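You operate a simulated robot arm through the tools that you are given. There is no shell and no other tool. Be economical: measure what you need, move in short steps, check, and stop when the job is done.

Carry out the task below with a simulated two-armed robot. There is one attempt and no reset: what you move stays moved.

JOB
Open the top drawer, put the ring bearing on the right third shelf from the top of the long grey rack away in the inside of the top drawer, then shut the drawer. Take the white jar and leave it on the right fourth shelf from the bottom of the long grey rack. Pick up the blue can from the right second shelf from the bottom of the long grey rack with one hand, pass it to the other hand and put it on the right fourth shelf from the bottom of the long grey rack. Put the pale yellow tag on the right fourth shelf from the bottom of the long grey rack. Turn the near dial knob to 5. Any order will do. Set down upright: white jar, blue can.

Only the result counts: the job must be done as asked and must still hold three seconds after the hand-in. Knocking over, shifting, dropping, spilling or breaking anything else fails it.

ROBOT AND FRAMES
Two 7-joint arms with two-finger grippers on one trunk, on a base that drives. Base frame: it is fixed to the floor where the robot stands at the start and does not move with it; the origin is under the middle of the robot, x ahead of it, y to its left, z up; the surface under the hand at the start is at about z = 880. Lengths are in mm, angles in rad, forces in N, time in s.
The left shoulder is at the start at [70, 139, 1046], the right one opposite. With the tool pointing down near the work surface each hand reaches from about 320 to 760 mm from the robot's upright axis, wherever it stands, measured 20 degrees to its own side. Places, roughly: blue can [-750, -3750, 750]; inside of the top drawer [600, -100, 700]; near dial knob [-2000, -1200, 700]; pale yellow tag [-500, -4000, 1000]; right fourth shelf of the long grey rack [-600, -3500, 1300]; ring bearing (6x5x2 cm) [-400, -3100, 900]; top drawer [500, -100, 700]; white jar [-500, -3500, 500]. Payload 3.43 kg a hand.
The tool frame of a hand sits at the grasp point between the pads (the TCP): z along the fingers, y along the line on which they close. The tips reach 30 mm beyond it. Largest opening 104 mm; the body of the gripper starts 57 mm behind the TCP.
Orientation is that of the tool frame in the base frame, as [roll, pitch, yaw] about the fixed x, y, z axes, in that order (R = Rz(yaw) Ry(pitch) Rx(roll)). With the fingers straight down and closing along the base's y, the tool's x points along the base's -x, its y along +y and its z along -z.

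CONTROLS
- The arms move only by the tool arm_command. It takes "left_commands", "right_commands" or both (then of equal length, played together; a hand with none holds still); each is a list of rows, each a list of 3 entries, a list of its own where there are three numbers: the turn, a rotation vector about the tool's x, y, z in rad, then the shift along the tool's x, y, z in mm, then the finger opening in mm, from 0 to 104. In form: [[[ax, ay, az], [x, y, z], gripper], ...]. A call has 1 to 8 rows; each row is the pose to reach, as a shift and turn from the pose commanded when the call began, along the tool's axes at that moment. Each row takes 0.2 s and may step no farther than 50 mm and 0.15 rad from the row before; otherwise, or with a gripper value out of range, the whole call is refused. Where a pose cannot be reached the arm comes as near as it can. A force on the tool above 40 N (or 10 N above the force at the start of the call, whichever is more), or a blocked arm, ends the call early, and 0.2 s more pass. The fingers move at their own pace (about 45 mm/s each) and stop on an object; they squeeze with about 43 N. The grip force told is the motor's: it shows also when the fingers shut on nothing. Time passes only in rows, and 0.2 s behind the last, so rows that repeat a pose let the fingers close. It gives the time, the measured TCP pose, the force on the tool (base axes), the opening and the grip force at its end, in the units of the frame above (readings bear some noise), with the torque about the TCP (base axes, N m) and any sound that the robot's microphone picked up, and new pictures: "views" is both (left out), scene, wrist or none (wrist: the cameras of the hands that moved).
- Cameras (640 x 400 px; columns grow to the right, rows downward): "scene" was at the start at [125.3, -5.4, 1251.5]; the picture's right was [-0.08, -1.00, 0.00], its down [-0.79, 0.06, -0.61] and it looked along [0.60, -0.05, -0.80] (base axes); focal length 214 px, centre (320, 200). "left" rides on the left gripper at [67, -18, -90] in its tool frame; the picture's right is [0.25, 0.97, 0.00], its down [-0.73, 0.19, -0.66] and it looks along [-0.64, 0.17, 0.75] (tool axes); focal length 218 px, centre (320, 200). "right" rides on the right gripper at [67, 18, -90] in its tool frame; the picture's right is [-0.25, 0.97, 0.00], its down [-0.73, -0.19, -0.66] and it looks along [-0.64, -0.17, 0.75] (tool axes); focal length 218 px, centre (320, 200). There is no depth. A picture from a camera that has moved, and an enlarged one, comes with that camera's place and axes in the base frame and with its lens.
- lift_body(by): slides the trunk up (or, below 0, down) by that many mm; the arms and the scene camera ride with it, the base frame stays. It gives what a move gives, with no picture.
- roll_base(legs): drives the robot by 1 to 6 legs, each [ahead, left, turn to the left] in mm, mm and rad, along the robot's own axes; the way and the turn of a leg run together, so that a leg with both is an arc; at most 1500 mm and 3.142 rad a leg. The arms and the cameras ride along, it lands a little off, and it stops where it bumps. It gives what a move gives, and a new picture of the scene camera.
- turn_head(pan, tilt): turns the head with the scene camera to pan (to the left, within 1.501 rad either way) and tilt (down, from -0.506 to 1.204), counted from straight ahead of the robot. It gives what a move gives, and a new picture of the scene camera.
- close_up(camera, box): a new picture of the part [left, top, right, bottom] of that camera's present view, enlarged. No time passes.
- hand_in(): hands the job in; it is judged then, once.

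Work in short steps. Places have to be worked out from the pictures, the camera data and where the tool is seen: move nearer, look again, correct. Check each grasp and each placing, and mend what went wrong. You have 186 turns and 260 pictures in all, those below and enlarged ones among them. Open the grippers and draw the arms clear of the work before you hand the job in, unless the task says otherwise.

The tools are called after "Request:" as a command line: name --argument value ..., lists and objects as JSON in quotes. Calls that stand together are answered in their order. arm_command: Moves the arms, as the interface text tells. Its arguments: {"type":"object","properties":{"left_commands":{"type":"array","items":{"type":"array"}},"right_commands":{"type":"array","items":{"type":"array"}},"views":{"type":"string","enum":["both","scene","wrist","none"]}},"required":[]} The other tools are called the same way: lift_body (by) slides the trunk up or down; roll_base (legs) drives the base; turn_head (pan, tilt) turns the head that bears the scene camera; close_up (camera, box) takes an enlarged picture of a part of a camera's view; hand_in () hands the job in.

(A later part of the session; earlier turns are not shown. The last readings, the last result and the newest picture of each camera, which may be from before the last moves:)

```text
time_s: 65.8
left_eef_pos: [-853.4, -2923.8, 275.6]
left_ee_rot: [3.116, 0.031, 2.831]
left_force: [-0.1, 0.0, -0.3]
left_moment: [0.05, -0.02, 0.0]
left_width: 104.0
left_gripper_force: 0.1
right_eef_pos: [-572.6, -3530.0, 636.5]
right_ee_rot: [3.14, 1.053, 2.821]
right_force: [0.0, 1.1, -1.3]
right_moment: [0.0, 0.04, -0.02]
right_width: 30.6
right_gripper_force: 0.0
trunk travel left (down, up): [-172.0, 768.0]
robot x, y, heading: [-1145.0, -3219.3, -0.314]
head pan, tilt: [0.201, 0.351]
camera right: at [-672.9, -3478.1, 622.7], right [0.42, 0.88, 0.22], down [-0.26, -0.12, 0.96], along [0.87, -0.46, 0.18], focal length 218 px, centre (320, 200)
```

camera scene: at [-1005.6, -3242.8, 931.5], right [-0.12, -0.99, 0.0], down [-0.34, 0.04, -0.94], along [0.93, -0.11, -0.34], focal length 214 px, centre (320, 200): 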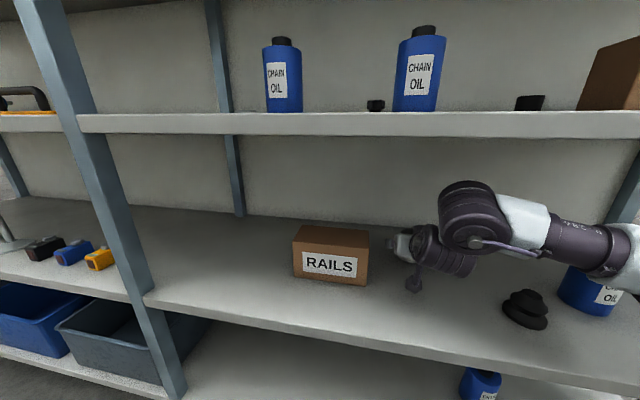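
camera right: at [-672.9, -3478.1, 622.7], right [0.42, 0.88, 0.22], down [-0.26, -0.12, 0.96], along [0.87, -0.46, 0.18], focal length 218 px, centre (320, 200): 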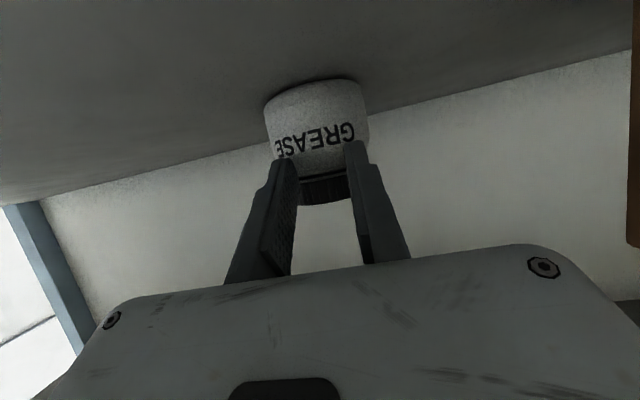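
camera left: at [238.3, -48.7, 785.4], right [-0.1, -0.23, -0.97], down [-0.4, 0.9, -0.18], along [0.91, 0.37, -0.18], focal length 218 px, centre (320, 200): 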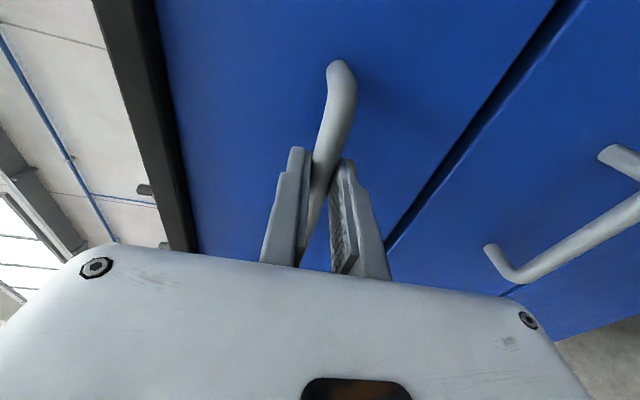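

Fingers closed just short of the jar (it's ~28 mm further). Reopen, go forward 30 and down 10, and close again.

Request:
arm_command --right_commands '[[[0, 0, 0], [0, 0, 0], 60], [[0, 0, 0], [0, 0, 0], 104], [[0, 0, 0], [0, 0, 0], 104], [[0, 0, 0], [0, 0, 0], 104], [[0, 0, 0], [0, 0, 0], 104]]' --views "none"

Request:
lift_body --by -10

Request:
roll_base --legs '[[32, 0, 0]]'

Request:
arm_command --right_commands '[[[0, 0, 0], [0, 0, 0], 80], [[0, 0, 0], [0, 0, 0], 60], [[0, 0, 0], [0, 0, 0], 40], [[0, 0, 0], [0, 0, 0], 30], [[0, 0, 0], [0, 0, 0], 30]]' --views "wrist"

```text
time_s: 67.0
left_eef_pos: [-854.1, -2923.1, 276.4]
left_ee_rot: [3.116, 0.03, 2.83]
left_force: [-0.2, -0.3, -0.1]
left_moment: [-0.01, -0.01, 0.05]
left_width: 104.0
left_gripper_force: 0.0
right_eef_pos: [-573.3, -3530.1, 637.8]
right_ee_rot: [3.141, 1.054, 2.819]
right_force: [0.1, -0.5, 0.5]
right_moment: [0.0, -0.04, 0.0]
right_width: 104.3
right_gripper_force: 0.1
trunk travel left (down, up): [-172.0, 768.0]
robot x, y, heading: [-1147.4, -3212.2, -0.323]
head pan, tilt: [0.201, 0.351]
```

```text
time_s: 67.6
left_eef_pos: [-853.4, -2923.8, 266.0]
left_ee_rot: [3.116, 0.032, 2.83]
left_force: [-0.5, 0.9, -0.2]
left_moment: [-0.01, 0.02, -0.03]
left_width: 104.1
left_gripper_force: 0.1
right_eef_pos: [-572.5, -3530.6, 627.7]
right_ee_rot: [3.141, 1.053, 2.821]
right_force: [-0.1, 0.4, -0.8]
right_moment: [-0.01, -0.01, -0.02]
right_width: 104.2
right_gripper_force: 0.1
trunk travel left (down, up): [-162.0, 778.0]
robot x, y, heading: [-1144.5, -3215.4, -0.326]
head pan, tilt: [0.201, 0.351]
```

```text
time_s: 68.4
left_eef_pos: [-823.9, -2933.0, 265.9]
left_ee_rot: [3.117, 0.031, 2.831]
left_force: [0.5, 0.9, -0.6]
left_moment: [-0.03, -0.02, 0.0]
left_width: 104.0
left_gripper_force: 0.0
right_eef_pos: [-542.3, -3539.5, 627.6]
right_ee_rot: [-3.141, 1.053, 2.82]
right_force: [-0.3, 0.5, 0.2]
right_moment: [-0.02, 0.02, 0.0]
right_width: 103.9
right_gripper_force: 0.2
trunk travel left (down, up): [-162.0, 778.0]
robot x, y, heading: [-1113.2, -3226.5, -0.322]
head pan, tilt: [0.201, 0.351]
camera scene: at [-975.5, -3252.7, 921.5], right [-0.12, -0.99, 0.0], down [-0.34, 0.04, -0.94], along [0.93, -0.11, -0.34], focal length 214 px, centre (320, 200)
```

scene: 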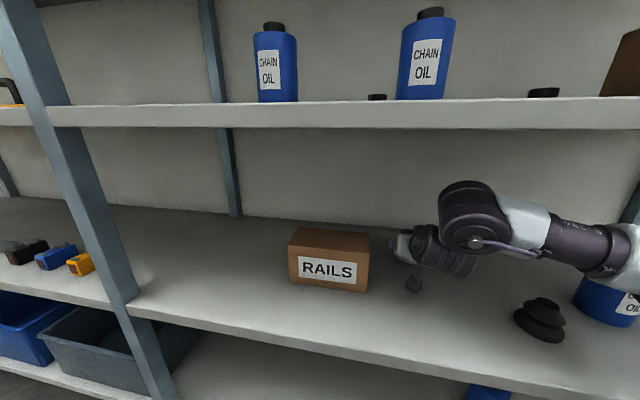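

```text
time_s: 69.6
left_eef_pos: [-822.7, -2933.4, 265.3]
left_ee_rot: [3.115, 0.031, 2.83]
left_force: [0.6, -0.8, 0.1]
left_moment: [0.0, 0.02, -0.02]
left_width: 104.0
left_gripper_force: 0.1
right_eef_pos: [-541.9, -3540.1, 627.8]
right_ee_rot: [-3.141, 1.052, 2.822]
right_force: [1.3, 0.0, -0.3]
right_moment: [0.06, -0.11, -0.01]
right_width: 66.6
right_gripper_force: 42.9
trunk travel left (down, up): [-162.0, 778.0]
robot x, y, heading: [-1115.0, -3226.2, -0.317]
head pan, tilt: [0.201, 0.351]
camera right: at [-642.6, -3488.0, 612.9], right [0.42, 0.88, 0.22], down [-0.26, -0.12, 0.96], along [0.87, -0.46, 0.18], focal length 218 px, centre (320, 200)
```

right: 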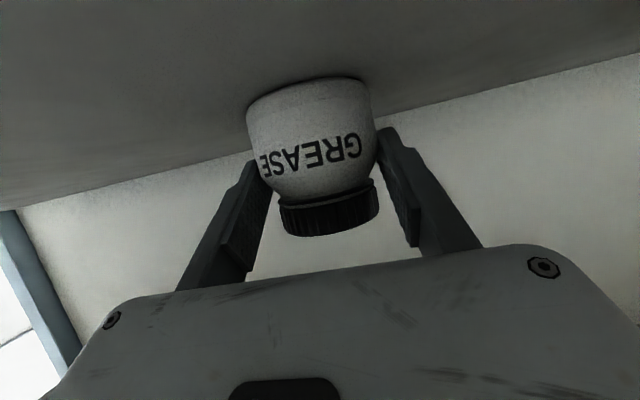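

Gripped but only with the fingertips; reopen slightly, push 15 mm deeper with the arm, and regrip.

Request:
arm_command --right_commands '[[[0, 0, 0], [0, 0, 0], 85], [[0, 0, 0], [0, 0, 0], 85], [[0, 0, 0], [-7, 0, 13], 85], [[0, 0, 0], [-7, 0, 16], 85], [[0, 0, 0], [-7, 0, 16], 50], [[0, 0, 0], [-7, 0, 16], 40], [[0, 0, 0], [-7, 0, 16], 40], [[0, 0, 0], [-7, 0, 16], 40]]' --views "wrist"

```text
time_s: 71.4
left_eef_pos: [-822.6, -2932.8, 266.4]
left_ee_rot: [3.116, 0.03, 2.831]
left_force: [0.4, 0.0, 0.4]
left_moment: [0.0, -0.01, 0.0]
left_width: 104.0
left_gripper_force: 0.1
right_eef_pos: [-525.5, -3545.5, 626.1]
right_ee_rot: [3.142, 1.052, 2.82]
right_force: [0.6, -0.2, -1.0]
right_moment: [-0.07, -0.06, 0.01]
right_width: 66.6
right_gripper_force: 43.2
trunk travel left (down, up): [-162.0, 778.0]
robot x, y, heading: [-1116.5, -3226.6, -0.323]
head pan, tilt: [0.201, 0.351]
camera right: at [-626.5, -3493.4, 611.1], right [0.42, 0.88, 0.22], down [-0.26, -0.12, 0.96], along [0.87, -0.46, 0.18], focal length 218 px, centre (320, 200)
```

right: 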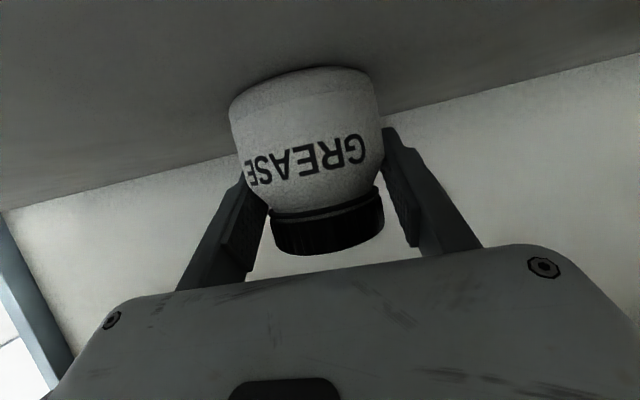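

Good grip (66.6 mm, 43 N). Lift 40, back out 420 mm, and raise the trunk toward shelf 4.

Request:
lift_body --by 40

Request:
roll_base --legs '[[-420, 0, 0]]'

Request:
lift_body --by 715

Request:
turn_head --pan 0 --tilt 0.3

Request:
arm_command --right_commands '[[[0, 0, 0], [0, 0, 0], 40]]' --views "wrist"

```text
time_s: 72.3
left_eef_pos: [-823.9, -2932.7, 305.6]
left_ee_rot: [3.116, 0.031, 2.83]
left_force: [0.2, -0.5, 0.1]
left_moment: [0.0, 0.02, 0.0]
left_width: 103.8
left_gripper_force: 0.1
right_eef_pos: [-526.4, -3544.9, 664.5]
right_ee_rot: [-3.141, 1.054, 2.82]
right_force: [0.3, 0.9, -2.6]
right_moment: [0.02, 0.0, -0.02]
right_width: 66.7
right_gripper_force: 43.1
trunk travel left (down, up): [-202.0, 738.0]
robot x, y, heading: [-1117.4, -3227.7, -0.32]
head pan, tilt: [0.201, 0.351]
```

```text
time_s: 74.8
left_eef_pos: [-1224.3, -2800.3, 305.5]
left_ee_rot: [3.116, 0.031, 2.835]
left_force: [0.2, -0.4, -0.5]
left_moment: [-0.02, -0.01, -0.03]
left_width: 104.0
left_gripper_force: 0.0
right_eef_pos: [-925.5, -3412.3, 665.3]
right_ee_rot: [3.141, 1.053, 2.823]
right_force: [0.1, 0.2, -3.7]
right_moment: [-0.01, 0.0, 0.04]
right_width: 66.5
right_gripper_force: 43.4
trunk travel left (down, up): [-202.0, 738.0]
robot x, y, heading: [-1517.9, -3090.5, -0.32]
head pan, tilt: [0.201, 0.351]
camera scene: at [-1375.1, -3120.2, 961.5], right [-0.12, -0.99, 0.0], down [-0.34, 0.04, -0.94], along [0.93, -0.11, -0.34], focal length 214 px, centre (320, 200)
```

scene: 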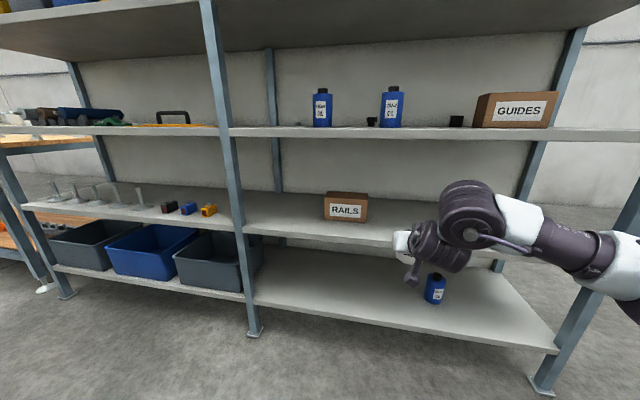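

```text
refused: 715 is not a number from -400 to 400
```

```text
time_s: 75.6
left_eef_pos: [-1223.1, -2800.8, 305.3]
left_ee_rot: [3.115, 0.031, 2.833]
left_force: [-0.5, -0.4, 0.2]
left_moment: [0.04, 0.0, 0.02]
left_width: 103.8
left_gripper_force: 0.1
right_eef_pos: [-925.3, -3412.6, 665.8]
right_ee_rot: [3.141, 1.054, 2.823]
right_force: [-0.2, 0.2, -2.5]
right_moment: [0.01, 0.03, -0.04]
right_width: 66.7
right_gripper_force: 42.7
trunk travel left (down, up): [-202.0, 738.0]
robot x, y, heading: [-1516.4, -3094.8, -0.316]
head pan, tilt: [0.0, 0.3]
camera scene: at [-1378.8, -3138.6, 966.2], right [-0.31, -0.95, 0.0], down [-0.28, 0.09, -0.96], along [0.91, -0.3, -0.3], focal length 214 px, centre (320, 200)
```

scene: 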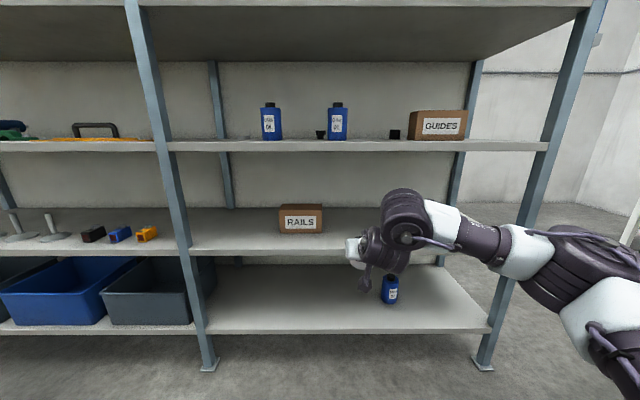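

```text
time_s: 76.0
left_eef_pos: [-1224.2, -2801.0, 306.6]
left_ee_rot: [3.115, 0.031, 2.834]
left_force: [0.2, -0.2, -0.7]
left_moment: [0.01, -0.02, -0.01]
left_width: 104.2
left_gripper_force: 0.1
right_eef_pos: [-925.3, -3412.1, 665.3]
right_ee_rot: [3.141, 1.053, 2.822]
right_force: [-0.5, -0.4, -3.5]
right_moment: [0.0, 0.02, 0.02]
right_width: 66.9
right_gripper_force: 43.2
trunk travel left (down, up): [-202.0, 738.0]
robot x, y, heading: [-1518.8, -3093.1, -0.323]
head pan, tilt: [0.0, 0.3]
camera right: at [-1025.6, -3360.4, 650.9], right [0.42, 0.88, 0.22], down [-0.26, -0.12, 0.96], along [0.87, -0.46, 0.18], focal length 218 px, centre (320, 200)
```

right: 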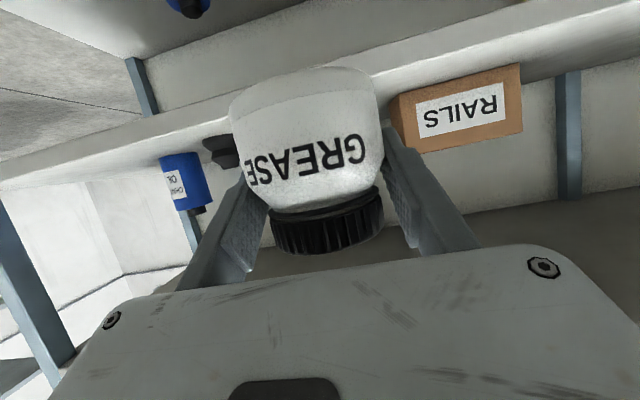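

Jar held. Lift trunk in two steps.

Request:
lift_body --by 400

Request:
lift_body --by 320

Request:
arm_command --right_commands '[[[0, 0, 0], [0, 0, 0], 40]]'

```text
time_s: 79.8
left_eef_pos: [-1223.5, -2802.4, 705.6]
left_ee_rot: [3.116, 0.031, 2.833]
left_force: [0.0, 0.2, -0.4]
left_moment: [-0.01, -0.03, -0.02]
left_width: 103.9
left_gripper_force: 0.0
right_eef_pos: [-924.3, -3412.5, 1065.0]
right_ee_rot: [-3.141, 1.053, 2.822]
right_force: [-0.5, -0.5, -2.3]
right_moment: [0.02, -0.01, -0.02]
right_width: 66.7
right_gripper_force: 42.9
trunk travel left (down, up): [-602.0, 338.0]
robot x, y, heading: [-1517.1, -3093.0, -0.319]
head pan, tilt: [0.0, 0.3]
```

```text
time_s: 83.0
left_eef_pos: [-1223.2, -2801.5, 1025.7]
left_ee_rot: [3.115, 0.031, 2.834]
left_force: [-1.1, 0.1, 0.7]
left_moment: [0.0, -0.02, 0.0]
left_width: 104.3
left_gripper_force: 0.0
right_eef_pos: [-924.9, -3412.4, 1384.6]
right_ee_rot: [-3.141, 1.053, 2.822]
right_force: [0.1, 1.2, -2.6]
right_moment: [0.02, 0.03, 0.01]
right_width: 67.0
right_gripper_force: 43.1
trunk travel left (down, up): [-922.0, 18.0]
robot x, y, heading: [-1512.8, -3088.4, -0.318]
head pan, tilt: [0.0, 0.3]
```

```text
time_s: 83.4
left_eef_pos: [-1222.6, -2800.6, 1025.4]
left_ee_rot: [3.116, 0.031, 2.83]
left_force: [-0.2, 0.3, -0.6]
left_moment: [0.03, -0.01, -0.02]
left_width: 103.9
left_gripper_force: 0.0
right_eef_pos: [-924.3, -3412.1, 1385.8]
right_ee_rot: [-3.141, 1.052, 2.821]
right_force: [0.0, 0.0, -2.3]
right_moment: [-0.01, 0.03, -0.01]
right_width: 66.7
right_gripper_force: 43.6
trunk travel left (down, up): [-922.0, 18.0]
robot x, y, heading: [-1518.3, -3091.5, -0.316]
head pan, tilt: [0.0, 0.3]
camera scene: at [-1378.5, -3138.7, 1686.2], right [-0.31, -0.95, 0.0], down [-0.28, 0.09, -0.96], along [0.91, -0.3, -0.3], focal length 214 px, centre (320, 200)
camera right: at [-1025.4, -3360.5, 1370.9], right [0.42, 0.88, 0.22], down [-0.26, -0.12, 0.96], along [0.87, -0.46, 0.18], focal length 218 px, centre (320, 200)
```

scene: 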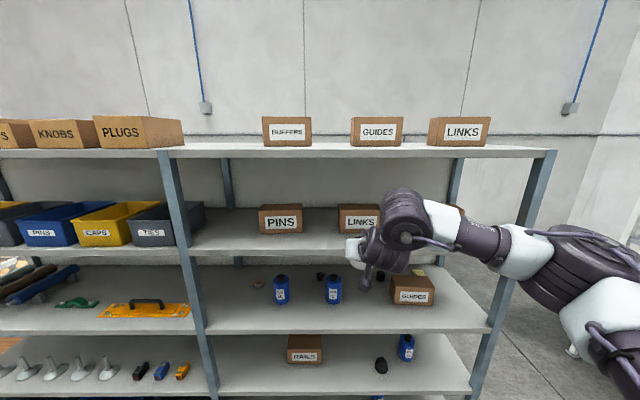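
right: 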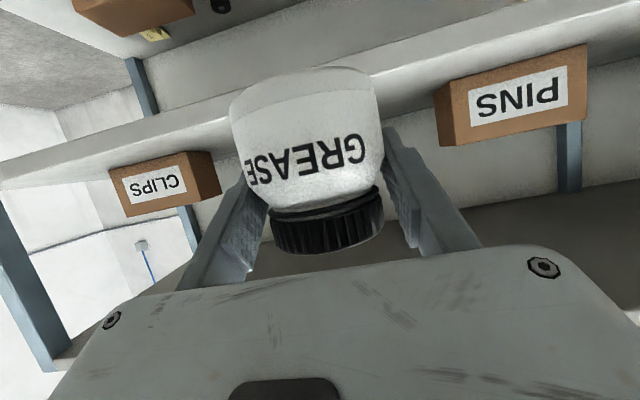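

I can see a yellow thing behind the GUIDES box on shelf 3 (likely the tag). Drive forward 180 to place the jar near the shelf front, between box and edge.

Request:
close_up --camera "scene" --box '[360, 230, 460, 310]'

Request:
roll_base --legs '[[180, 0, 0]]'

Request:
lift_body --by -25

Request:
arm_command --right_commands '[[[0, 0, 0], [0, 0, 0], 40]]' --views "wrist"

```text
5.00 times, centred on (410, 270) of scene
camera zoom: at [-1378.5, -3138.7, 1686.2], right [-0.31, -0.95, 0.0], down [-0.28, 0.09, -0.96], along [0.91, -0.3, -0.3], focal length 1072 px, centre (-130, -150)
```

zoom: 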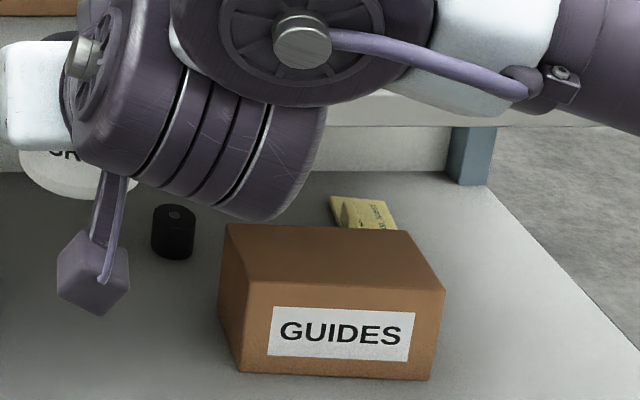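

```text
time_s: 84.9
left_eef_pos: [-1055.2, -2856.5, 1025.5]
left_ee_rot: [3.116, 0.034, 2.833]
left_force: [-0.2, 0.3, 0.1]
left_moment: [0.02, -0.04, 0.02]
left_width: 104.3
left_gripper_force: 0.2
right_eef_pos: [-758.2, -3468.1, 1388.0]
right_ee_rot: [3.141, 1.057, 2.822]
right_force: [-0.4, -0.4, -2.8]
right_moment: [0.01, -0.03, 0.0]
right_width: 66.9
right_gripper_force: 42.7
trunk travel left (down, up): [-922.0, 18.0]
robot x, y, heading: [-1340.1, -3147.8, -0.322]
head pan, tilt: [0.0, 0.3]
camera scene: at [-1212.2, -3193.6, 1686.8], right [-0.31, -0.95, 0.0], down [-0.28, 0.09, -0.96], along [0.91, -0.3, -0.29], focal length 214 px, centre (320, 200)
```

scene: 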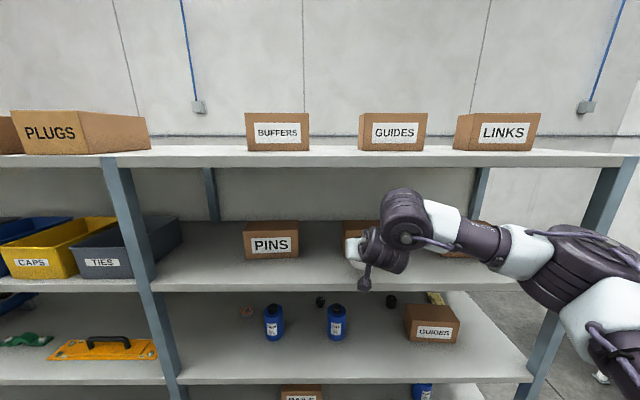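

```text
time_s: 85.6
left_eef_pos: [-1051.9, -2858.1, 1000.8]
left_ee_rot: [3.116, 0.032, 2.833]
left_force: [0.5, 0.4, 0.9]
left_moment: [-0.04, -0.04, -0.01]
left_width: 104.0
left_gripper_force: 0.1
right_eef_pos: [-755.8, -3467.2, 1362.0]
right_ee_rot: [-3.14, 1.052, 2.822]
right_force: [-0.3, -0.1, -3.1]
right_moment: [-0.01, 0.01, -0.04]
right_width: 66.7
right_gripper_force: 43.1
trunk travel left (down, up): [-897.0, 43.0]
robot x, y, heading: [-1346.6, -3151.5, -0.322]
head pan, tilt: [0.0, 0.3]
```

```text
time_s: 86.0
left_eef_pos: [-1051.9, -2857.6, 1002.0]
left_ee_rot: [3.115, 0.031, 2.832]
left_force: [-0.1, -0.7, 0.3]
left_moment: [-0.01, 0.03, 0.03]
left_width: 103.9
left_gripper_force: 0.0
right_eef_pos: [-753.6, -3468.0, 1360.7]
right_ee_rot: [-3.141, 1.051, 2.821]
right_force: [-0.9, 0.1, -3.2]
right_moment: [-0.02, 0.0, -0.05]
right_width: 66.7
right_gripper_force: 43.0
trunk travel left (down, up): [-897.0, 43.0]
robot x, y, heading: [-1346.9, -3150.6, -0.318]
head pan, tilt: [0.0, 0.3]
camera right: at [-854.2, -3416.8, 1346.1], right [0.42, 0.88, 0.22], down [-0.26, -0.12, 0.96], along [0.87, -0.46, 0.18], focal length 218 px, centre (320, 200)
```

right: 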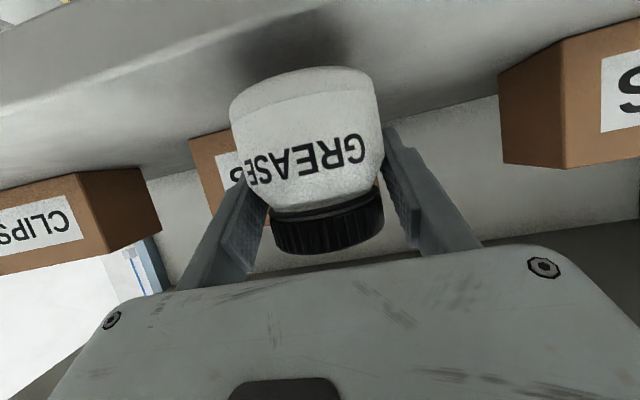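

Lower the jar ~18 mm and check the contact force.

Request:
arm_command --right_commands '[[[0, 0, 0], [4, 0, 2.5], 40], [[0, 0, 0], [8, 0, 5], 40], [[0, 0, 0], [12, 0, 7], 40], [[0, 0, 0], [15, 0, 9], 40]]' --views "wrist"

```text
time_s: 87.0
left_eef_pos: [-1052.2, -2856.9, 1000.3]
left_ee_rot: [3.114, 0.032, 2.833]
left_force: [-0.3, 0.4, 0.0]
left_moment: [0.02, 0.0, -0.01]
left_width: 103.7
left_gripper_force: 0.1
right_eef_pos: [-753.0, -3469.0, 1345.9]
right_ee_rot: [3.14, 1.06, 2.82]
right_force: [2.7, -0.7, 8.8]
right_moment: [-0.16, 0.23, 0.06]
right_width: 66.8
right_gripper_force: 43.0
trunk travel left (down, up): [-897.0, 43.0]
robot x, y, heading: [-1348.4, -3150.5, -0.317]
head pan, tilt: [0.0, 0.3]
camera right: at [-854.1, -3416.7, 1330.8], right [0.42, 0.88, 0.22], down [-0.26, -0.11, 0.96], along [0.87, -0.46, 0.18], focal length 218 px, centre (320, 200)
```

right: 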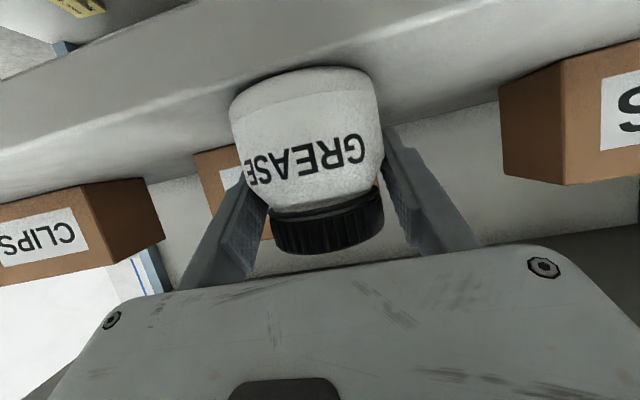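

Jar touches the shelf (S4 ≈ S2+720). Open the fingers and back out.

Request:
arm_command --right_commands '[[[0, 0, 0], [0, 0, 0], 75], [[0, 0, 0], [0, 0, 0], 90], [[0, 0, 0], [0, 0, 0], 104], [[0, 0, 0], [0, 0, 0], 104]]' --views "none"

Request:
roll_base --legs '[[-230, 0, 0]]'

Request:
arm_command --right_commands '[[[0, 0, 0], [0, 0, 0], 104]]' --views "wrist"

```text
time_s: 88.0
left_eef_pos: [-1052.8, -2856.4, 999.5]
left_ee_rot: [3.115, 0.033, 2.832]
left_force: [-0.2, -0.8, 0.3]
left_moment: [0.0, 0.01, 0.01]
left_width: 104.1
left_gripper_force: 0.0
right_eef_pos: [-753.6, -3468.0, 1344.8]
right_ee_rot: [3.141, 1.052, 2.821]
right_force: [0.5, -0.1, 0.4]
right_moment: [0.05, 0.0, 0.02]
right_width: 104.2
right_gripper_force: 0.1
trunk travel left (down, up): [-897.0, 43.0]
robot x, y, heading: [-1344.0, -3145.6, -0.317]
head pan, tilt: [0.0, 0.3]
```

```text
time_s: 89.7
left_eef_pos: [-1268.3, -2785.0, 1001.1]
left_ee_rot: [3.116, 0.03, 2.832]
left_force: [0.6, -0.4, 0.0]
left_moment: [0.0, 0.01, 0.0]
left_width: 104.0
left_gripper_force: 0.0
right_eef_pos: [-969.8, -3397.8, 1341.1]
right_ee_rot: [-3.141, 1.052, 2.821]
right_force: [0.1, 0.0, -0.3]
right_moment: [-0.02, 0.01, 0.02]
right_width: 104.0
right_gripper_force: 0.0
trunk travel left (down, up): [-897.0, 43.0]
robot x, y, heading: [-1563.8, -3082.9, -0.313]
head pan, tilt: [0.0, 0.3]
camera scene: at [-1422.1, -3124.5, 1660.9], right [-0.31, -0.95, 0.0], down [-0.28, 0.09, -0.95], along [0.91, -0.3, -0.3], focal length 214 px, centre (320, 200)
```

scene: 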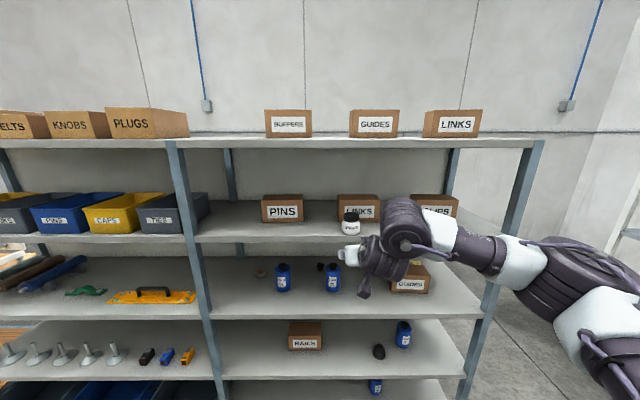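

```text
time_s: 90.1
left_eef_pos: [-1269.7, -2784.8, 1001.0]
left_ee_rot: [3.118, 0.032, 2.833]
left_force: [-0.3, -0.4, 0.1]
left_moment: [-0.01, 0.0, 0.03]
left_width: 104.2
left_gripper_force: 0.0
right_eef_pos: [-971.1, -3396.2, 1341.6]
right_ee_rot: [3.141, 1.053, 2.822]
right_force: [-0.2, -0.2, -0.3]
right_moment: [-0.01, -0.02, 0.02]
right_width: 104.0
right_gripper_force: 0.0
trunk travel left (down, up): [-897.0, 43.0]
robot x, y, heading: [-1563.5, -3076.5, -0.322]
head pan, tilt: [0.0, 0.3]
camera right: at [-1071.6, -3345.4, 1328.4], right [0.42, 0.88, 0.22], down [-0.26, -0.12, 0.96], along [0.87, -0.46, 0.18], focal length 218 px, centre (320, 200)
```

right: 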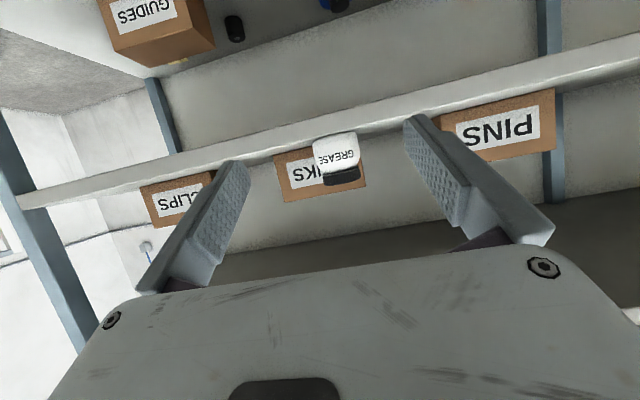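

Jar stands upright on shelf 4. Now for the blue can (≈(-750,-3806), shelf 2): shift right, lower, and approach.

Request:
roll_base --legs '[[0, -318, 0]]'

Request:
lift_body --by -400

Request:
lift_body --by -298

Request:
roll_base --legs '[[150, 0, 0]]'

Request:
arm_command --right_commands '[[[0, 0, 0], [0, 0, 0], 104]]' --views "wrist"

```text
time_s: 92.2
left_eef_pos: [-1367.5, -3082.9, 999.4]
left_ee_rot: [3.119, 0.031, 2.832]
left_force: [-0.2, -0.1, -0.6]
left_moment: [-0.05, 0.01, -0.03]
left_width: 104.3
left_gripper_force: 0.1
right_eef_pos: [-1069.9, -3693.6, 1343.9]
right_ee_rot: [-3.14, 1.053, 2.825]
right_force: [0.6, -0.9, 0.1]
right_moment: [-0.05, 0.05, -0.05]
right_width: 104.0
right_gripper_force: 0.1
trunk travel left (down, up): [-897.0, 43.0]
robot x, y, heading: [-1664.7, -3376.3, -0.315]
head pan, tilt: [0.0, 0.3]
camera scene: at [-1523.6, -3419.4, 1661.3], right [-0.31, -0.95, 0.0], down [-0.28, 0.09, -0.96], along [0.91, -0.3, -0.3], focal length 214 px, centre (320, 200)
```

scene: 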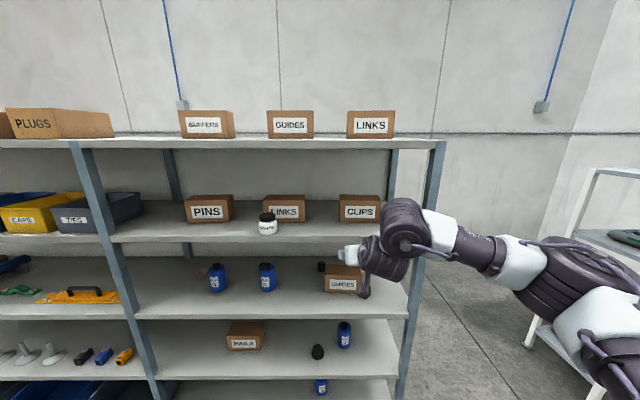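

```text
time_s: 96.1
left_eef_pos: [-1368.3, -3083.0, 602.3]
left_ee_rot: [3.115, 0.032, 2.833]
left_force: [-0.9, 0.0, 0.5]
left_moment: [-0.04, 0.02, 0.02]
left_width: 103.9
left_gripper_force: 0.1
right_eef_pos: [-1069.9, -3695.4, 943.6]
right_ee_rot: [3.141, 1.053, 2.822]
right_force: [0.0, 0.0, 0.1]
right_moment: [-0.01, -0.01, 0.01]
right_width: 104.0
right_gripper_force: 0.0
trunk travel left (down, up): [-497.0, 443.0]
robot x, y, heading: [-1660.3, -3379.6, -0.319]
head pan, tilt: [0.0, 0.3]
```

```text
time_s: 99.0
left_eef_pos: [-1368.8, -3085.3, 303.0]
left_ee_rot: [3.117, 0.033, 2.832]
left_force: [0.8, 0.5, -0.4]
left_moment: [-0.01, -0.01, 0.03]
left_width: 104.2
left_gripper_force: 0.1
right_eef_pos: [-1070.0, -3697.1, 644.4]
right_ee_rot: [-3.141, 1.053, 2.823]
right_force: [0.6, 0.0, 0.1]
right_moment: [0.04, 0.02, 0.0]
right_width: 103.9
right_gripper_force: 0.0
trunk travel left (down, up): [-199.0, 741.0]
robot x, y, heading: [-1657.8, -3378.8, -0.321]
head pan, tilt: [0.0, 0.3]
```

```text
time_s: 100.4
left_eef_pos: [-1225.2, -3131.8, 302.3]
left_ee_rot: [3.117, 0.032, 2.833]
left_force: [-0.5, 0.0, -0.4]
left_moment: [0.0, -0.01, -0.01]
left_width: 104.0
left_gripper_force: 0.1
right_eef_pos: [-927.6, -3743.0, 645.2]
right_ee_rot: [-3.14, 1.054, 2.821]
right_force: [0.1, 0.1, -0.6]
right_moment: [-0.01, -0.01, -0.02]
right_width: 104.0
right_gripper_force: 0.1
trunk travel left (down, up): [-199.0, 741.0]
robot x, y, heading: [-1517.9, -3426.2, -0.319]
head pan, tilt: [0.0, 0.3]
camera scene: at [-1381.0, -3469.8, 963.2], right [-0.31, -0.95, 0.0], down [-0.28, 0.09, -0.96], along [0.91, -0.3, -0.3], focal length 214 px, centre (320, 200)
```

scene: 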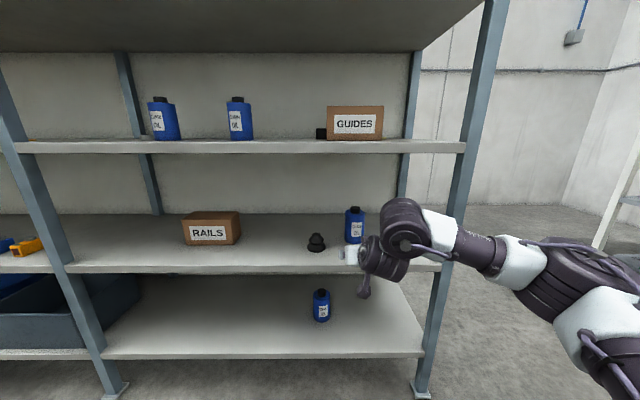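

```text
time_s: 100.8
left_eef_pos: [-1225.4, -3131.4, 304.0]
left_ee_rot: [3.116, 0.031, 2.833]
left_force: [0.1, -0.9, 0.0]
left_moment: [0.02, 0.0, 0.01]
left_width: 104.0
left_gripper_force: 0.1
right_eef_pos: [-927.0, -3743.4, 643.8]
right_ee_rot: [-3.142, 1.051, 2.823]
right_force: [-0.7, 0.0, -0.2]
right_moment: [-0.01, -0.02, 0.0]
right_width: 104.1
right_gripper_force: 0.1
trunk travel left (down, up): [-199.0, 741.0]
robot x, y, heading: [-1519.2, -3422.9, -0.319]
head pan, tilt: [0.0, 0.3]
camera right: at [-1027.6, -3691.7, 630.6], right [0.42, 0.88, 0.22], down [-0.26, -0.12, 0.96], along [0.87, -0.46, 0.18], focal length 218 px, centre (320, 200)
```

right: 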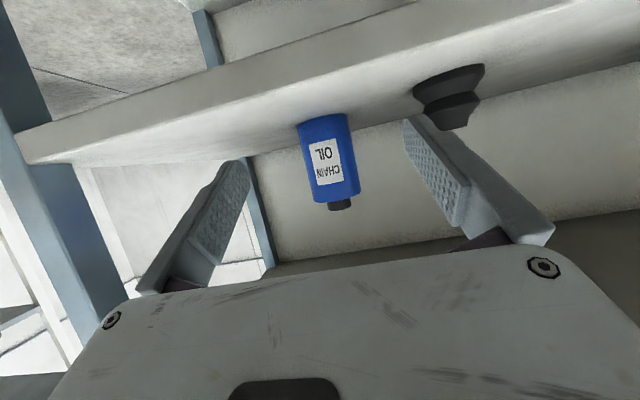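

Can ≈(-730,-3818,635). Move in 165 mm, 9 mm right and check.

Request:
roll_base --legs '[[165, -9, 0]]'

Request:
arm_command --right_commands '[[[0, 0, 0], [0, 0, 0], 104]]' --views "wrist"

```text
time_s: 102.3
left_eef_pos: [-1072.9, -3191.7, 302.9]
left_ee_rot: [3.116, 0.031, 2.833]
left_force: [0.2, 0.6, 0.6]
left_moment: [0.01, -0.03, 0.04]
left_width: 104.1
left_gripper_force: 0.1
right_eef_pos: [-773.6, -3804.5, 645.1]
right_ee_rot: [3.14, 1.051, 2.821]
right_force: [0.2, 0.3, 0.9]
right_moment: [0.02, 0.0, -0.03]
right_width: 104.1
right_gripper_force: 0.1
trunk travel left (down, up): [-199.0, 741.0]
robot x, y, heading: [-1366.7, -3484.2, -0.326]
head pan, tilt: [0.0, 0.3]
camera scene: at [-1227.9, -3530.0, 963.2], right [-0.31, -0.95, 0.0], down [-0.28, 0.09, -0.96], along [0.91, -0.3, -0.3], focal length 214 px, centre (320, 200)
```

scene: 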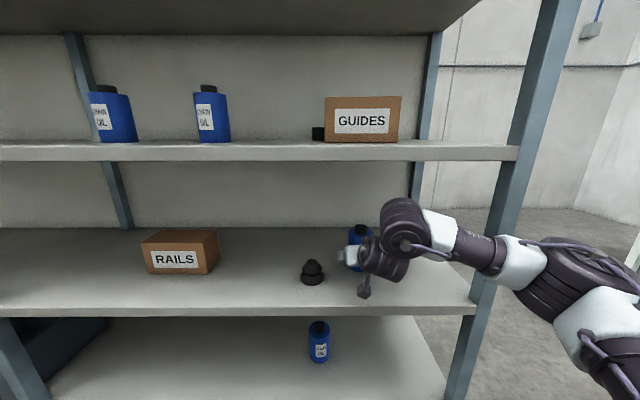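

```text
time_s: 102.7
left_eef_pos: [-1072.3, -3191.2, 303.6]
left_ee_rot: [3.117, 0.032, 2.832]
left_force: [-0.2, -0.2, 0.4]
left_moment: [0.01, -0.03, -0.01]
left_width: 103.8
left_gripper_force: 0.1
right_eef_pos: [-773.5, -3804.4, 645.5]
right_ee_rot: [3.141, 1.052, 2.823]
right_force: [-0.7, 0.5, -0.1]
right_moment: [-0.01, -0.01, -0.02]
right_width: 104.0
right_gripper_force: 0.1
trunk travel left (down, up): [-199.0, 741.0]
robot x, y, heading: [-1368.7, -3484.8, -0.319]
head pan, tilt: [0.0, 0.3]
camera right: at [-874.6, -3752.0, 630.5], right [0.42, 0.88, 0.22], down [-0.26, -0.12, 0.96], along [0.87, -0.46, 0.18], focal length 218 px, centre (320, 200)
```

right: 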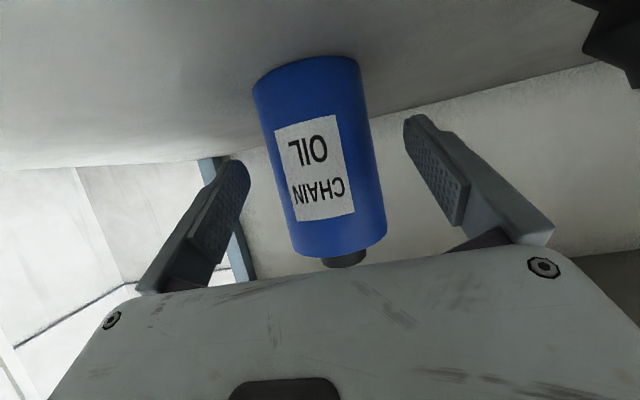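

Aligned; advance 45 mm and close.

Request:
roll_base --legs '[[45, 0, 0]]'

Request:
arm_command --right_commands '[[[0, 0, 0], [0, 0, 0], 80], [[0, 0, 0], [0, 0, 0], 60], [[0, 0, 0], [0, 0, 0], 50], [[0, 0, 0], [0, 0, 0], 50], [[0, 0, 0], [0, 0, 0], 50]]' --views "wrist"

```text
time_s: 103.6
left_eef_pos: [-1030.0, -3206.1, 303.8]
left_ee_rot: [3.117, 0.03, 2.832]
left_force: [-0.4, 0.4, -0.1]
left_moment: [0.01, 0.02, 0.0]
left_width: 104.0
left_gripper_force: 0.1
right_eef_pos: [-731.8, -3817.6, 644.5]
right_ee_rot: [-3.141, 1.054, 2.822]
right_force: [0.1, 0.6, 0.3]
right_moment: [-0.02, -0.03, -0.01]
right_width: 104.0
right_gripper_force: 0.0
trunk travel left (down, up): [-199.0, 741.0]
robot x, y, heading: [-1323.2, -3496.6, -0.32]
head pan, tilt: [0.0, 0.3]
camera scene: at [-1185.3, -3544.1, 963.2], right [-0.31, -0.95, 0.0], down [-0.28, 0.09, -0.96], along [0.91, -0.3, -0.3], focal length 214 px, centre (320, 200)
```

scene: 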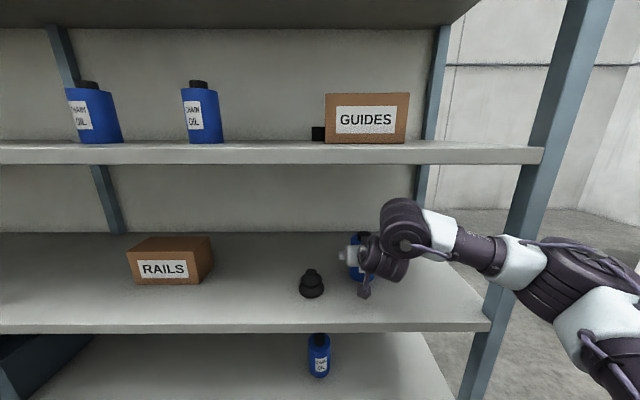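

```text
time_s: 104.8
left_eef_pos: [-1029.5, -3205.8, 302.1]
left_ee_rot: [3.115, 0.03, 2.832]
left_force: [-0.7, -0.1, -0.3]
left_moment: [-0.02, -0.02, 0.01]
left_width: 103.8
left_gripper_force: 0.1
right_eef_pos: [-731.5, -3817.3, 645.3]
right_ee_rot: [-3.141, 1.051, 2.821]
right_force: [0.4, 0.6, 0.5]
right_moment: [-0.06, -0.03, -0.03]
right_width: 70.4
right_gripper_force: 43.1
trunk travel left (down, up): [-199.0, 741.0]
robot x, y, heading: [-1325.7, -3500.0, -0.318]
head pan, tilt: [0.0, 0.3]
camera right: at [-832.0, -3766.2, 630.4], right [0.42, 0.88, 0.22], down [-0.26, -0.12, 0.96], along [0.87, -0.46, 0.18], focal length 218 px, centre (320, 200)
```

right: 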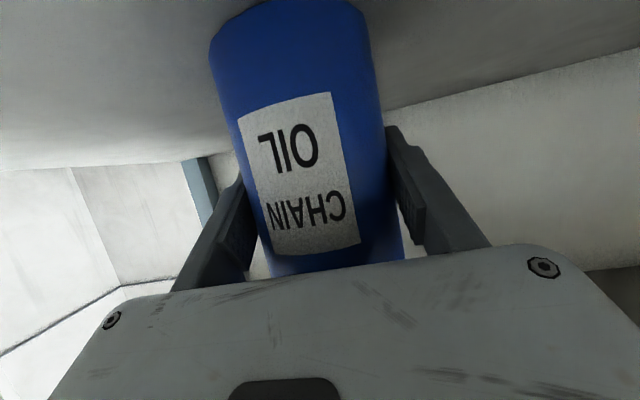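

Can gripped at 70.4 mm. Lift 40, back out into open floor.

Request:
lift_body --by 40

Request:
roll_base --legs '[[-600, 0, 0]]'

Request:
lift_body --by 370

Request:
arm_command --left_commands '[[[0, 0, 0], [-35, 0, -30], 104], [[0, 0, 0], [-70, 0, -60], 104], [[0, 0, 0], [-105, 0, -90], 104], [[0, 0, 0], [-140, 0, -120], 104], [[0, 0, 0], [-175, 0, -150], 104], [[0, 0, 0], [-210, 0, -180], 104], [[0, 0, 0], [-245, 0, -210], 104], [[0, 0, 0], [-280, 0, -240], 104]]' --views "scene"

```text
time_s: 105.6
left_eef_pos: [-1030.4, -3205.5, 343.2]
left_ee_rot: [3.114, 0.03, 2.832]
left_force: [-0.6, -0.4, -0.6]
left_moment: [-0.01, 0.03, -0.02]
left_width: 103.9
left_gripper_force: 0.1
right_eef_pos: [-731.2, -3818.4, 684.3]
right_ee_rot: [3.141, 1.052, 2.824]
right_force: [0.5, -0.1, -4.3]
right_moment: [-0.01, -0.01, -0.03]
right_width: 70.8
right_gripper_force: 42.7
trunk travel left (down, up): [-239.0, 701.0]
robot x, y, heading: [-1318.9, -3499.5, -0.32]
head pan, tilt: [0.0, 0.3]
```

```text
time_s: 109.0
left_eef_pos: [-1595.6, -3017.4, 342.8]
left_ee_rot: [3.114, 0.032, 2.826]
left_force: [-0.8, -0.3, -0.5]
left_moment: [-0.01, -0.01, 0.0]
left_width: 104.2
left_gripper_force: 0.1
right_eef_pos: [-1303.4, -3631.3, 684.5]
right_ee_rot: [-3.141, 1.053, 2.815]
right_force: [0.2, -0.6, -4.1]
right_moment: [-0.03, 0.01, -0.03]
right_width: 70.7
right_gripper_force: 42.8
trunk travel left (down, up): [-239.0, 701.0]
robot x, y, heading: [-1890.1, -3309.1, -0.327]
head pan, tilt: [0.0, 0.3]
camera scene: at [-1754.8, -3354.7, 1003.2], right [-0.32, -0.95, 0.0], down [-0.28, 0.09, -0.96], along [0.9, -0.31, -0.3], focal length 214 px, centre (320, 200)
```

scene: 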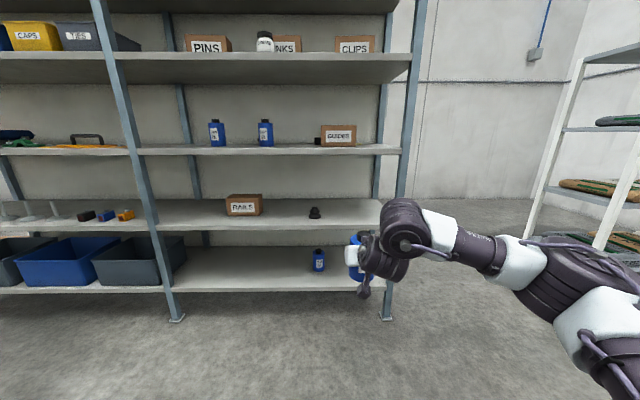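

```text
time_s: 112.6
left_eef_pos: [-1596.3, -3019.1, 712.2]
left_ee_rot: [3.115, 0.031, 2.825]
left_force: [1.0, 0.5, -0.4]
left_moment: [0.02, -0.04, 0.0]
left_width: 103.9
left_gripper_force: 0.1
right_eef_pos: [-1302.0, -3631.6, 1054.5]
right_ee_rot: [-3.141, 1.053, 2.816]
right_force: [-0.2, 0.6, -5.4]
right_moment: [0.01, 0.01, -0.01]
right_width: 70.5
right_gripper_force: 43.8
trunk travel left (down, up): [-609.0, 331.0]
robot x, y, heading: [-1891.8, -3306.4, -0.328]
head pan, tilt: [0.0, 0.3]
```

```text
time_s: 114.4
left_eef_pos: [-1561.0, -3086.3, 714.5]
left_ee_rot: [3.112, 0.037, 2.825]
left_force: [-0.1, -0.3, -1.0]
left_moment: [0.01, 0.0, 0.0]
left_width: 104.0
left_gripper_force: 0.0
left hand out of reach, approached as far as the arm can: row 1, 2, 3, 4, 5, 6, 7, 8
right_eef_pos: [-1303.4, -3631.9, 1055.0]
right_ee_rot: [3.141, 1.052, 2.816]
right_force: [1.3, -0.9, -4.6]
right_moment: [0.0, -0.01, 0.01]
right_width: 70.7
right_gripper_force: 42.9
trunk travel left (down, up): [-609.0, 331.0]
robot x, y, heading: [-1896.8, -3309.8, -0.327]
head pan, tilt: [0.0, 0.3]
camera scene: at [-1754.4, -3354.9, 1373.2], right [-0.32, -0.95, 0.0], down [-0.28, 0.1, -0.96], along [0.9, -0.31, -0.3], focal length 214 px, centre (320, 200)
```

scene: 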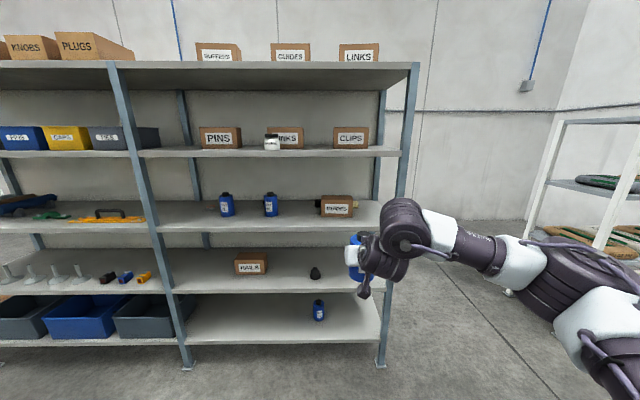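

The left arm is stuck near a joint limit. Try reversing its path: pitch up while going forward.

Request:
arm_command --left_commands '[[[0, -0.14, 0], [-35, 0, 0], 104], [[0, -0.28, 0], [-70, 0, 0], 104], [[0, -0.42, 0], [-105, 0, -10], 104], [[0, -0.56, 0], [-140, 0, -30], 104], [[0, -0.7, 0], [-175, 0, -60], 104], [[0, -0.84, 0], [-210, 0, -90], 104]]' --views "none"

Request:
turn_head --pan 0.5 --tilt 0.8

```text
time_s: 115.8
left_eef_pos: [-1363.7, -3155.9, 808.8]
left_ee_rot: [3.098, 0.871, 2.797]
left_force: [0.5, 0.7, -0.5]
left_moment: [0.02, 0.02, 0.06]
left_width: 104.1
left_gripper_force: 0.1
right_eef_pos: [-1302.9, -3632.8, 1054.3]
right_ee_rot: [3.138, 1.051, 2.814]
right_force: [-0.1, -0.5, -4.8]
right_moment: [0.0, -0.02, -0.01]
right_width: 70.7
right_gripper_force: 43.1
trunk travel left (down, up): [-609.0, 331.0]
robot x, y, heading: [-1892.6, -3306.6, -0.325]
head pan, tilt: [0.0, 0.3]
```

```text
time_s: 116.7
left_eef_pos: [-1365.7, -3153.2, 807.6]
left_ee_rot: [3.1, 0.87, 2.795]
left_force: [1.0, 0.3, 0.5]
left_moment: [0.01, 0.0, 0.03]
left_width: 104.1
left_gripper_force: 0.0
right_eef_pos: [-1302.0, -3631.5, 1055.2]
right_ee_rot: [-3.141, 1.052, 2.816]
right_force: [-0.7, -0.5, -3.5]
right_moment: [0.0, -0.02, -0.03]
right_width: 70.6
right_gripper_force: 42.7
trunk travel left (down, up): [-609.0, 331.0]
robot x, y, heading: [-1889.0, -3308.2, -0.328]
head pan, tilt: [0.499, 0.799]
camera scene: at [-1763.2, -3311.4, 1328.9], right [0.17, -0.99, 0.0], down [-0.71, -0.12, -0.7], along [0.69, 0.12, -0.72], focal length 214 px, centre (320, 200)
```

scene: 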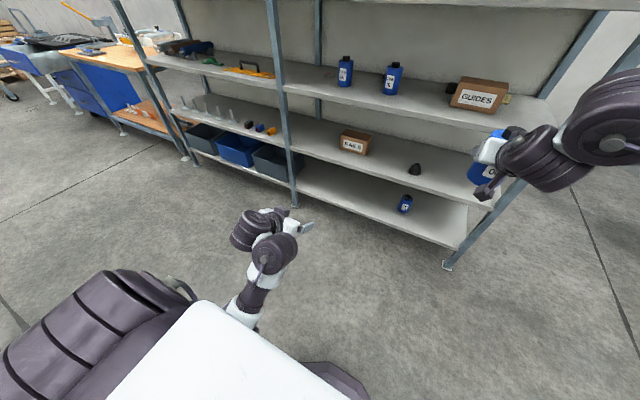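

Now it's free. Raise and level the left hand to the handover height.

Request:
arm_command --left_commands '[[[0, -0.093, 0], [-40, 0, -10], 104], [[0, -0.187, 0], [-80, 0, -20], 104], [[0, -0.28, 0], [-120, 0, -29], 104], [[0, -0.373, 0], [-160, 0, -39], 104], [[0, -0.467, 0], [-200, 0, -48], 104], [[0, -0.56, 0], [-239, 0, -58], 104]]' --right_commands '[[[-0.114, 0, -0.065], [3, 20, -6], 50], [[-0.228, 0, -0.13], [6, 40, -12], 50], [[-0.341, 0, -0.195], [10, 59, -17], 50], [[-0.455, 0, -0.26], [13, 78, -23], 50], [[-0.568, 0, -0.325], [17, 98, -29], 50], [[-0.682, 0, -0.39], [20, 117, -35], 50]]' --views "scene"

```text
time_s: 118.1
left_eef_pos: [-1261.7, -3193.7, 1031.1]
left_ee_rot: [2.952, 1.427, 2.64]
left_force: [-0.6, 0.0, 0.0]
left_moment: [0.0, -0.01, -0.01]
left_width: 103.9
left_gripper_force: 0.0
right_eef_pos: [-1303.5, -3507.7, 1055.2]
right_ee_rot: [-3.14, 1.053, -2.68]
right_force: [0.4, 0.1, -5.0]
right_moment: [0.02, 0.04, 0.04]
right_width: 70.6
right_gripper_force: 43.1
trunk travel left (down, up): [-609.0, 331.0]
robot x, y, heading: [-1890.3, -3306.9, -0.33]
head pan, tilt: [0.499, 0.799]
camera scene: at [-1762.8, -3312.0, 1328.7], right [0.17, -0.99, 0.0], down [-0.71, -0.12, -0.7], along [0.69, 0.12, -0.72], focal length 214 px, centre (320, 200)
```

scene: 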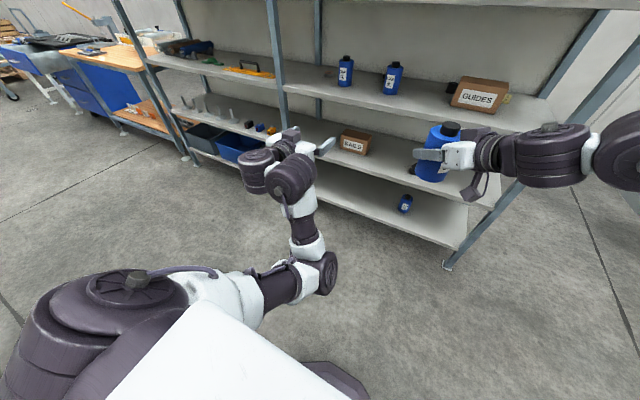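

Right hand holds the can in front, angled 45° left. Bring the left hand to a pre-handover pose, angled 45° right, 130 mm short of the can and ~30 mm lower.

Request:
arm_command --left_commands '[[[0.133, 0, 0.019], [1, -36, -5], 104], [[0.266, 0, 0.038], [2, -73, -11], 104], [[0.399, 0, 0.058], [3, -109, -16], 104], [[0.531, 0, 0.077], [3, -145, -22], 104], [[0.664, 0, 0.096], [4, -182, -27], 104], [[0.797, 0, 0.115], [5, -218, -33], 104]]' --views "both"

```text
time_s: 119.5
left_eef_pos: [-1385.0, -3430.6, 1022.1]
left_ee_rot: [2.992, 1.406, 1.894]
left_force: [-0.1, 0.4, 0.5]
left_moment: [0.0, -0.02, 0.02]
left_width: 103.7
left_gripper_force: 0.1
left hand out of reach, approached as far as the arm can: row 5, 6
right_eef_pos: [-1304.0, -3510.2, 1056.0]
right_ee_rot: [3.14, 1.052, -2.68]
right_force: [0.0, -0.2, -5.0]
right_moment: [-0.03, 0.0, 0.0]
right_width: 70.7
right_gripper_force: 43.2
trunk travel left (down, up): [-609.0, 331.0]
robot x, y, heading: [-1891.3, -3309.5, -0.326]
head pan, tilt: [0.499, 0.799]
camera scene: at [-1764.2, -3312.7, 1328.9], right [0.17, -0.99, 0.0], down [-0.71, -0.12, -0.7], along [0.69, 0.12, -0.72], focal length 214 px, centre (320, 200)
camera left: at [-1443.6, -3350.5, 970.1], right [0.85, 0.48, -0.23], down [-0.09, 0.55, 0.83], along [0.52, -0.69, 0.51], focal length 218 px, centre (320, 200)
```

scene: 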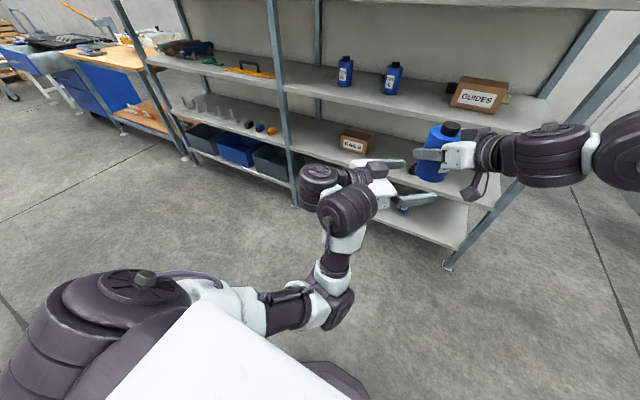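
left: 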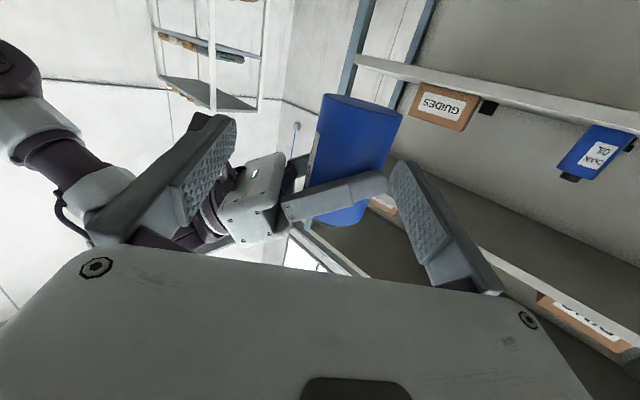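

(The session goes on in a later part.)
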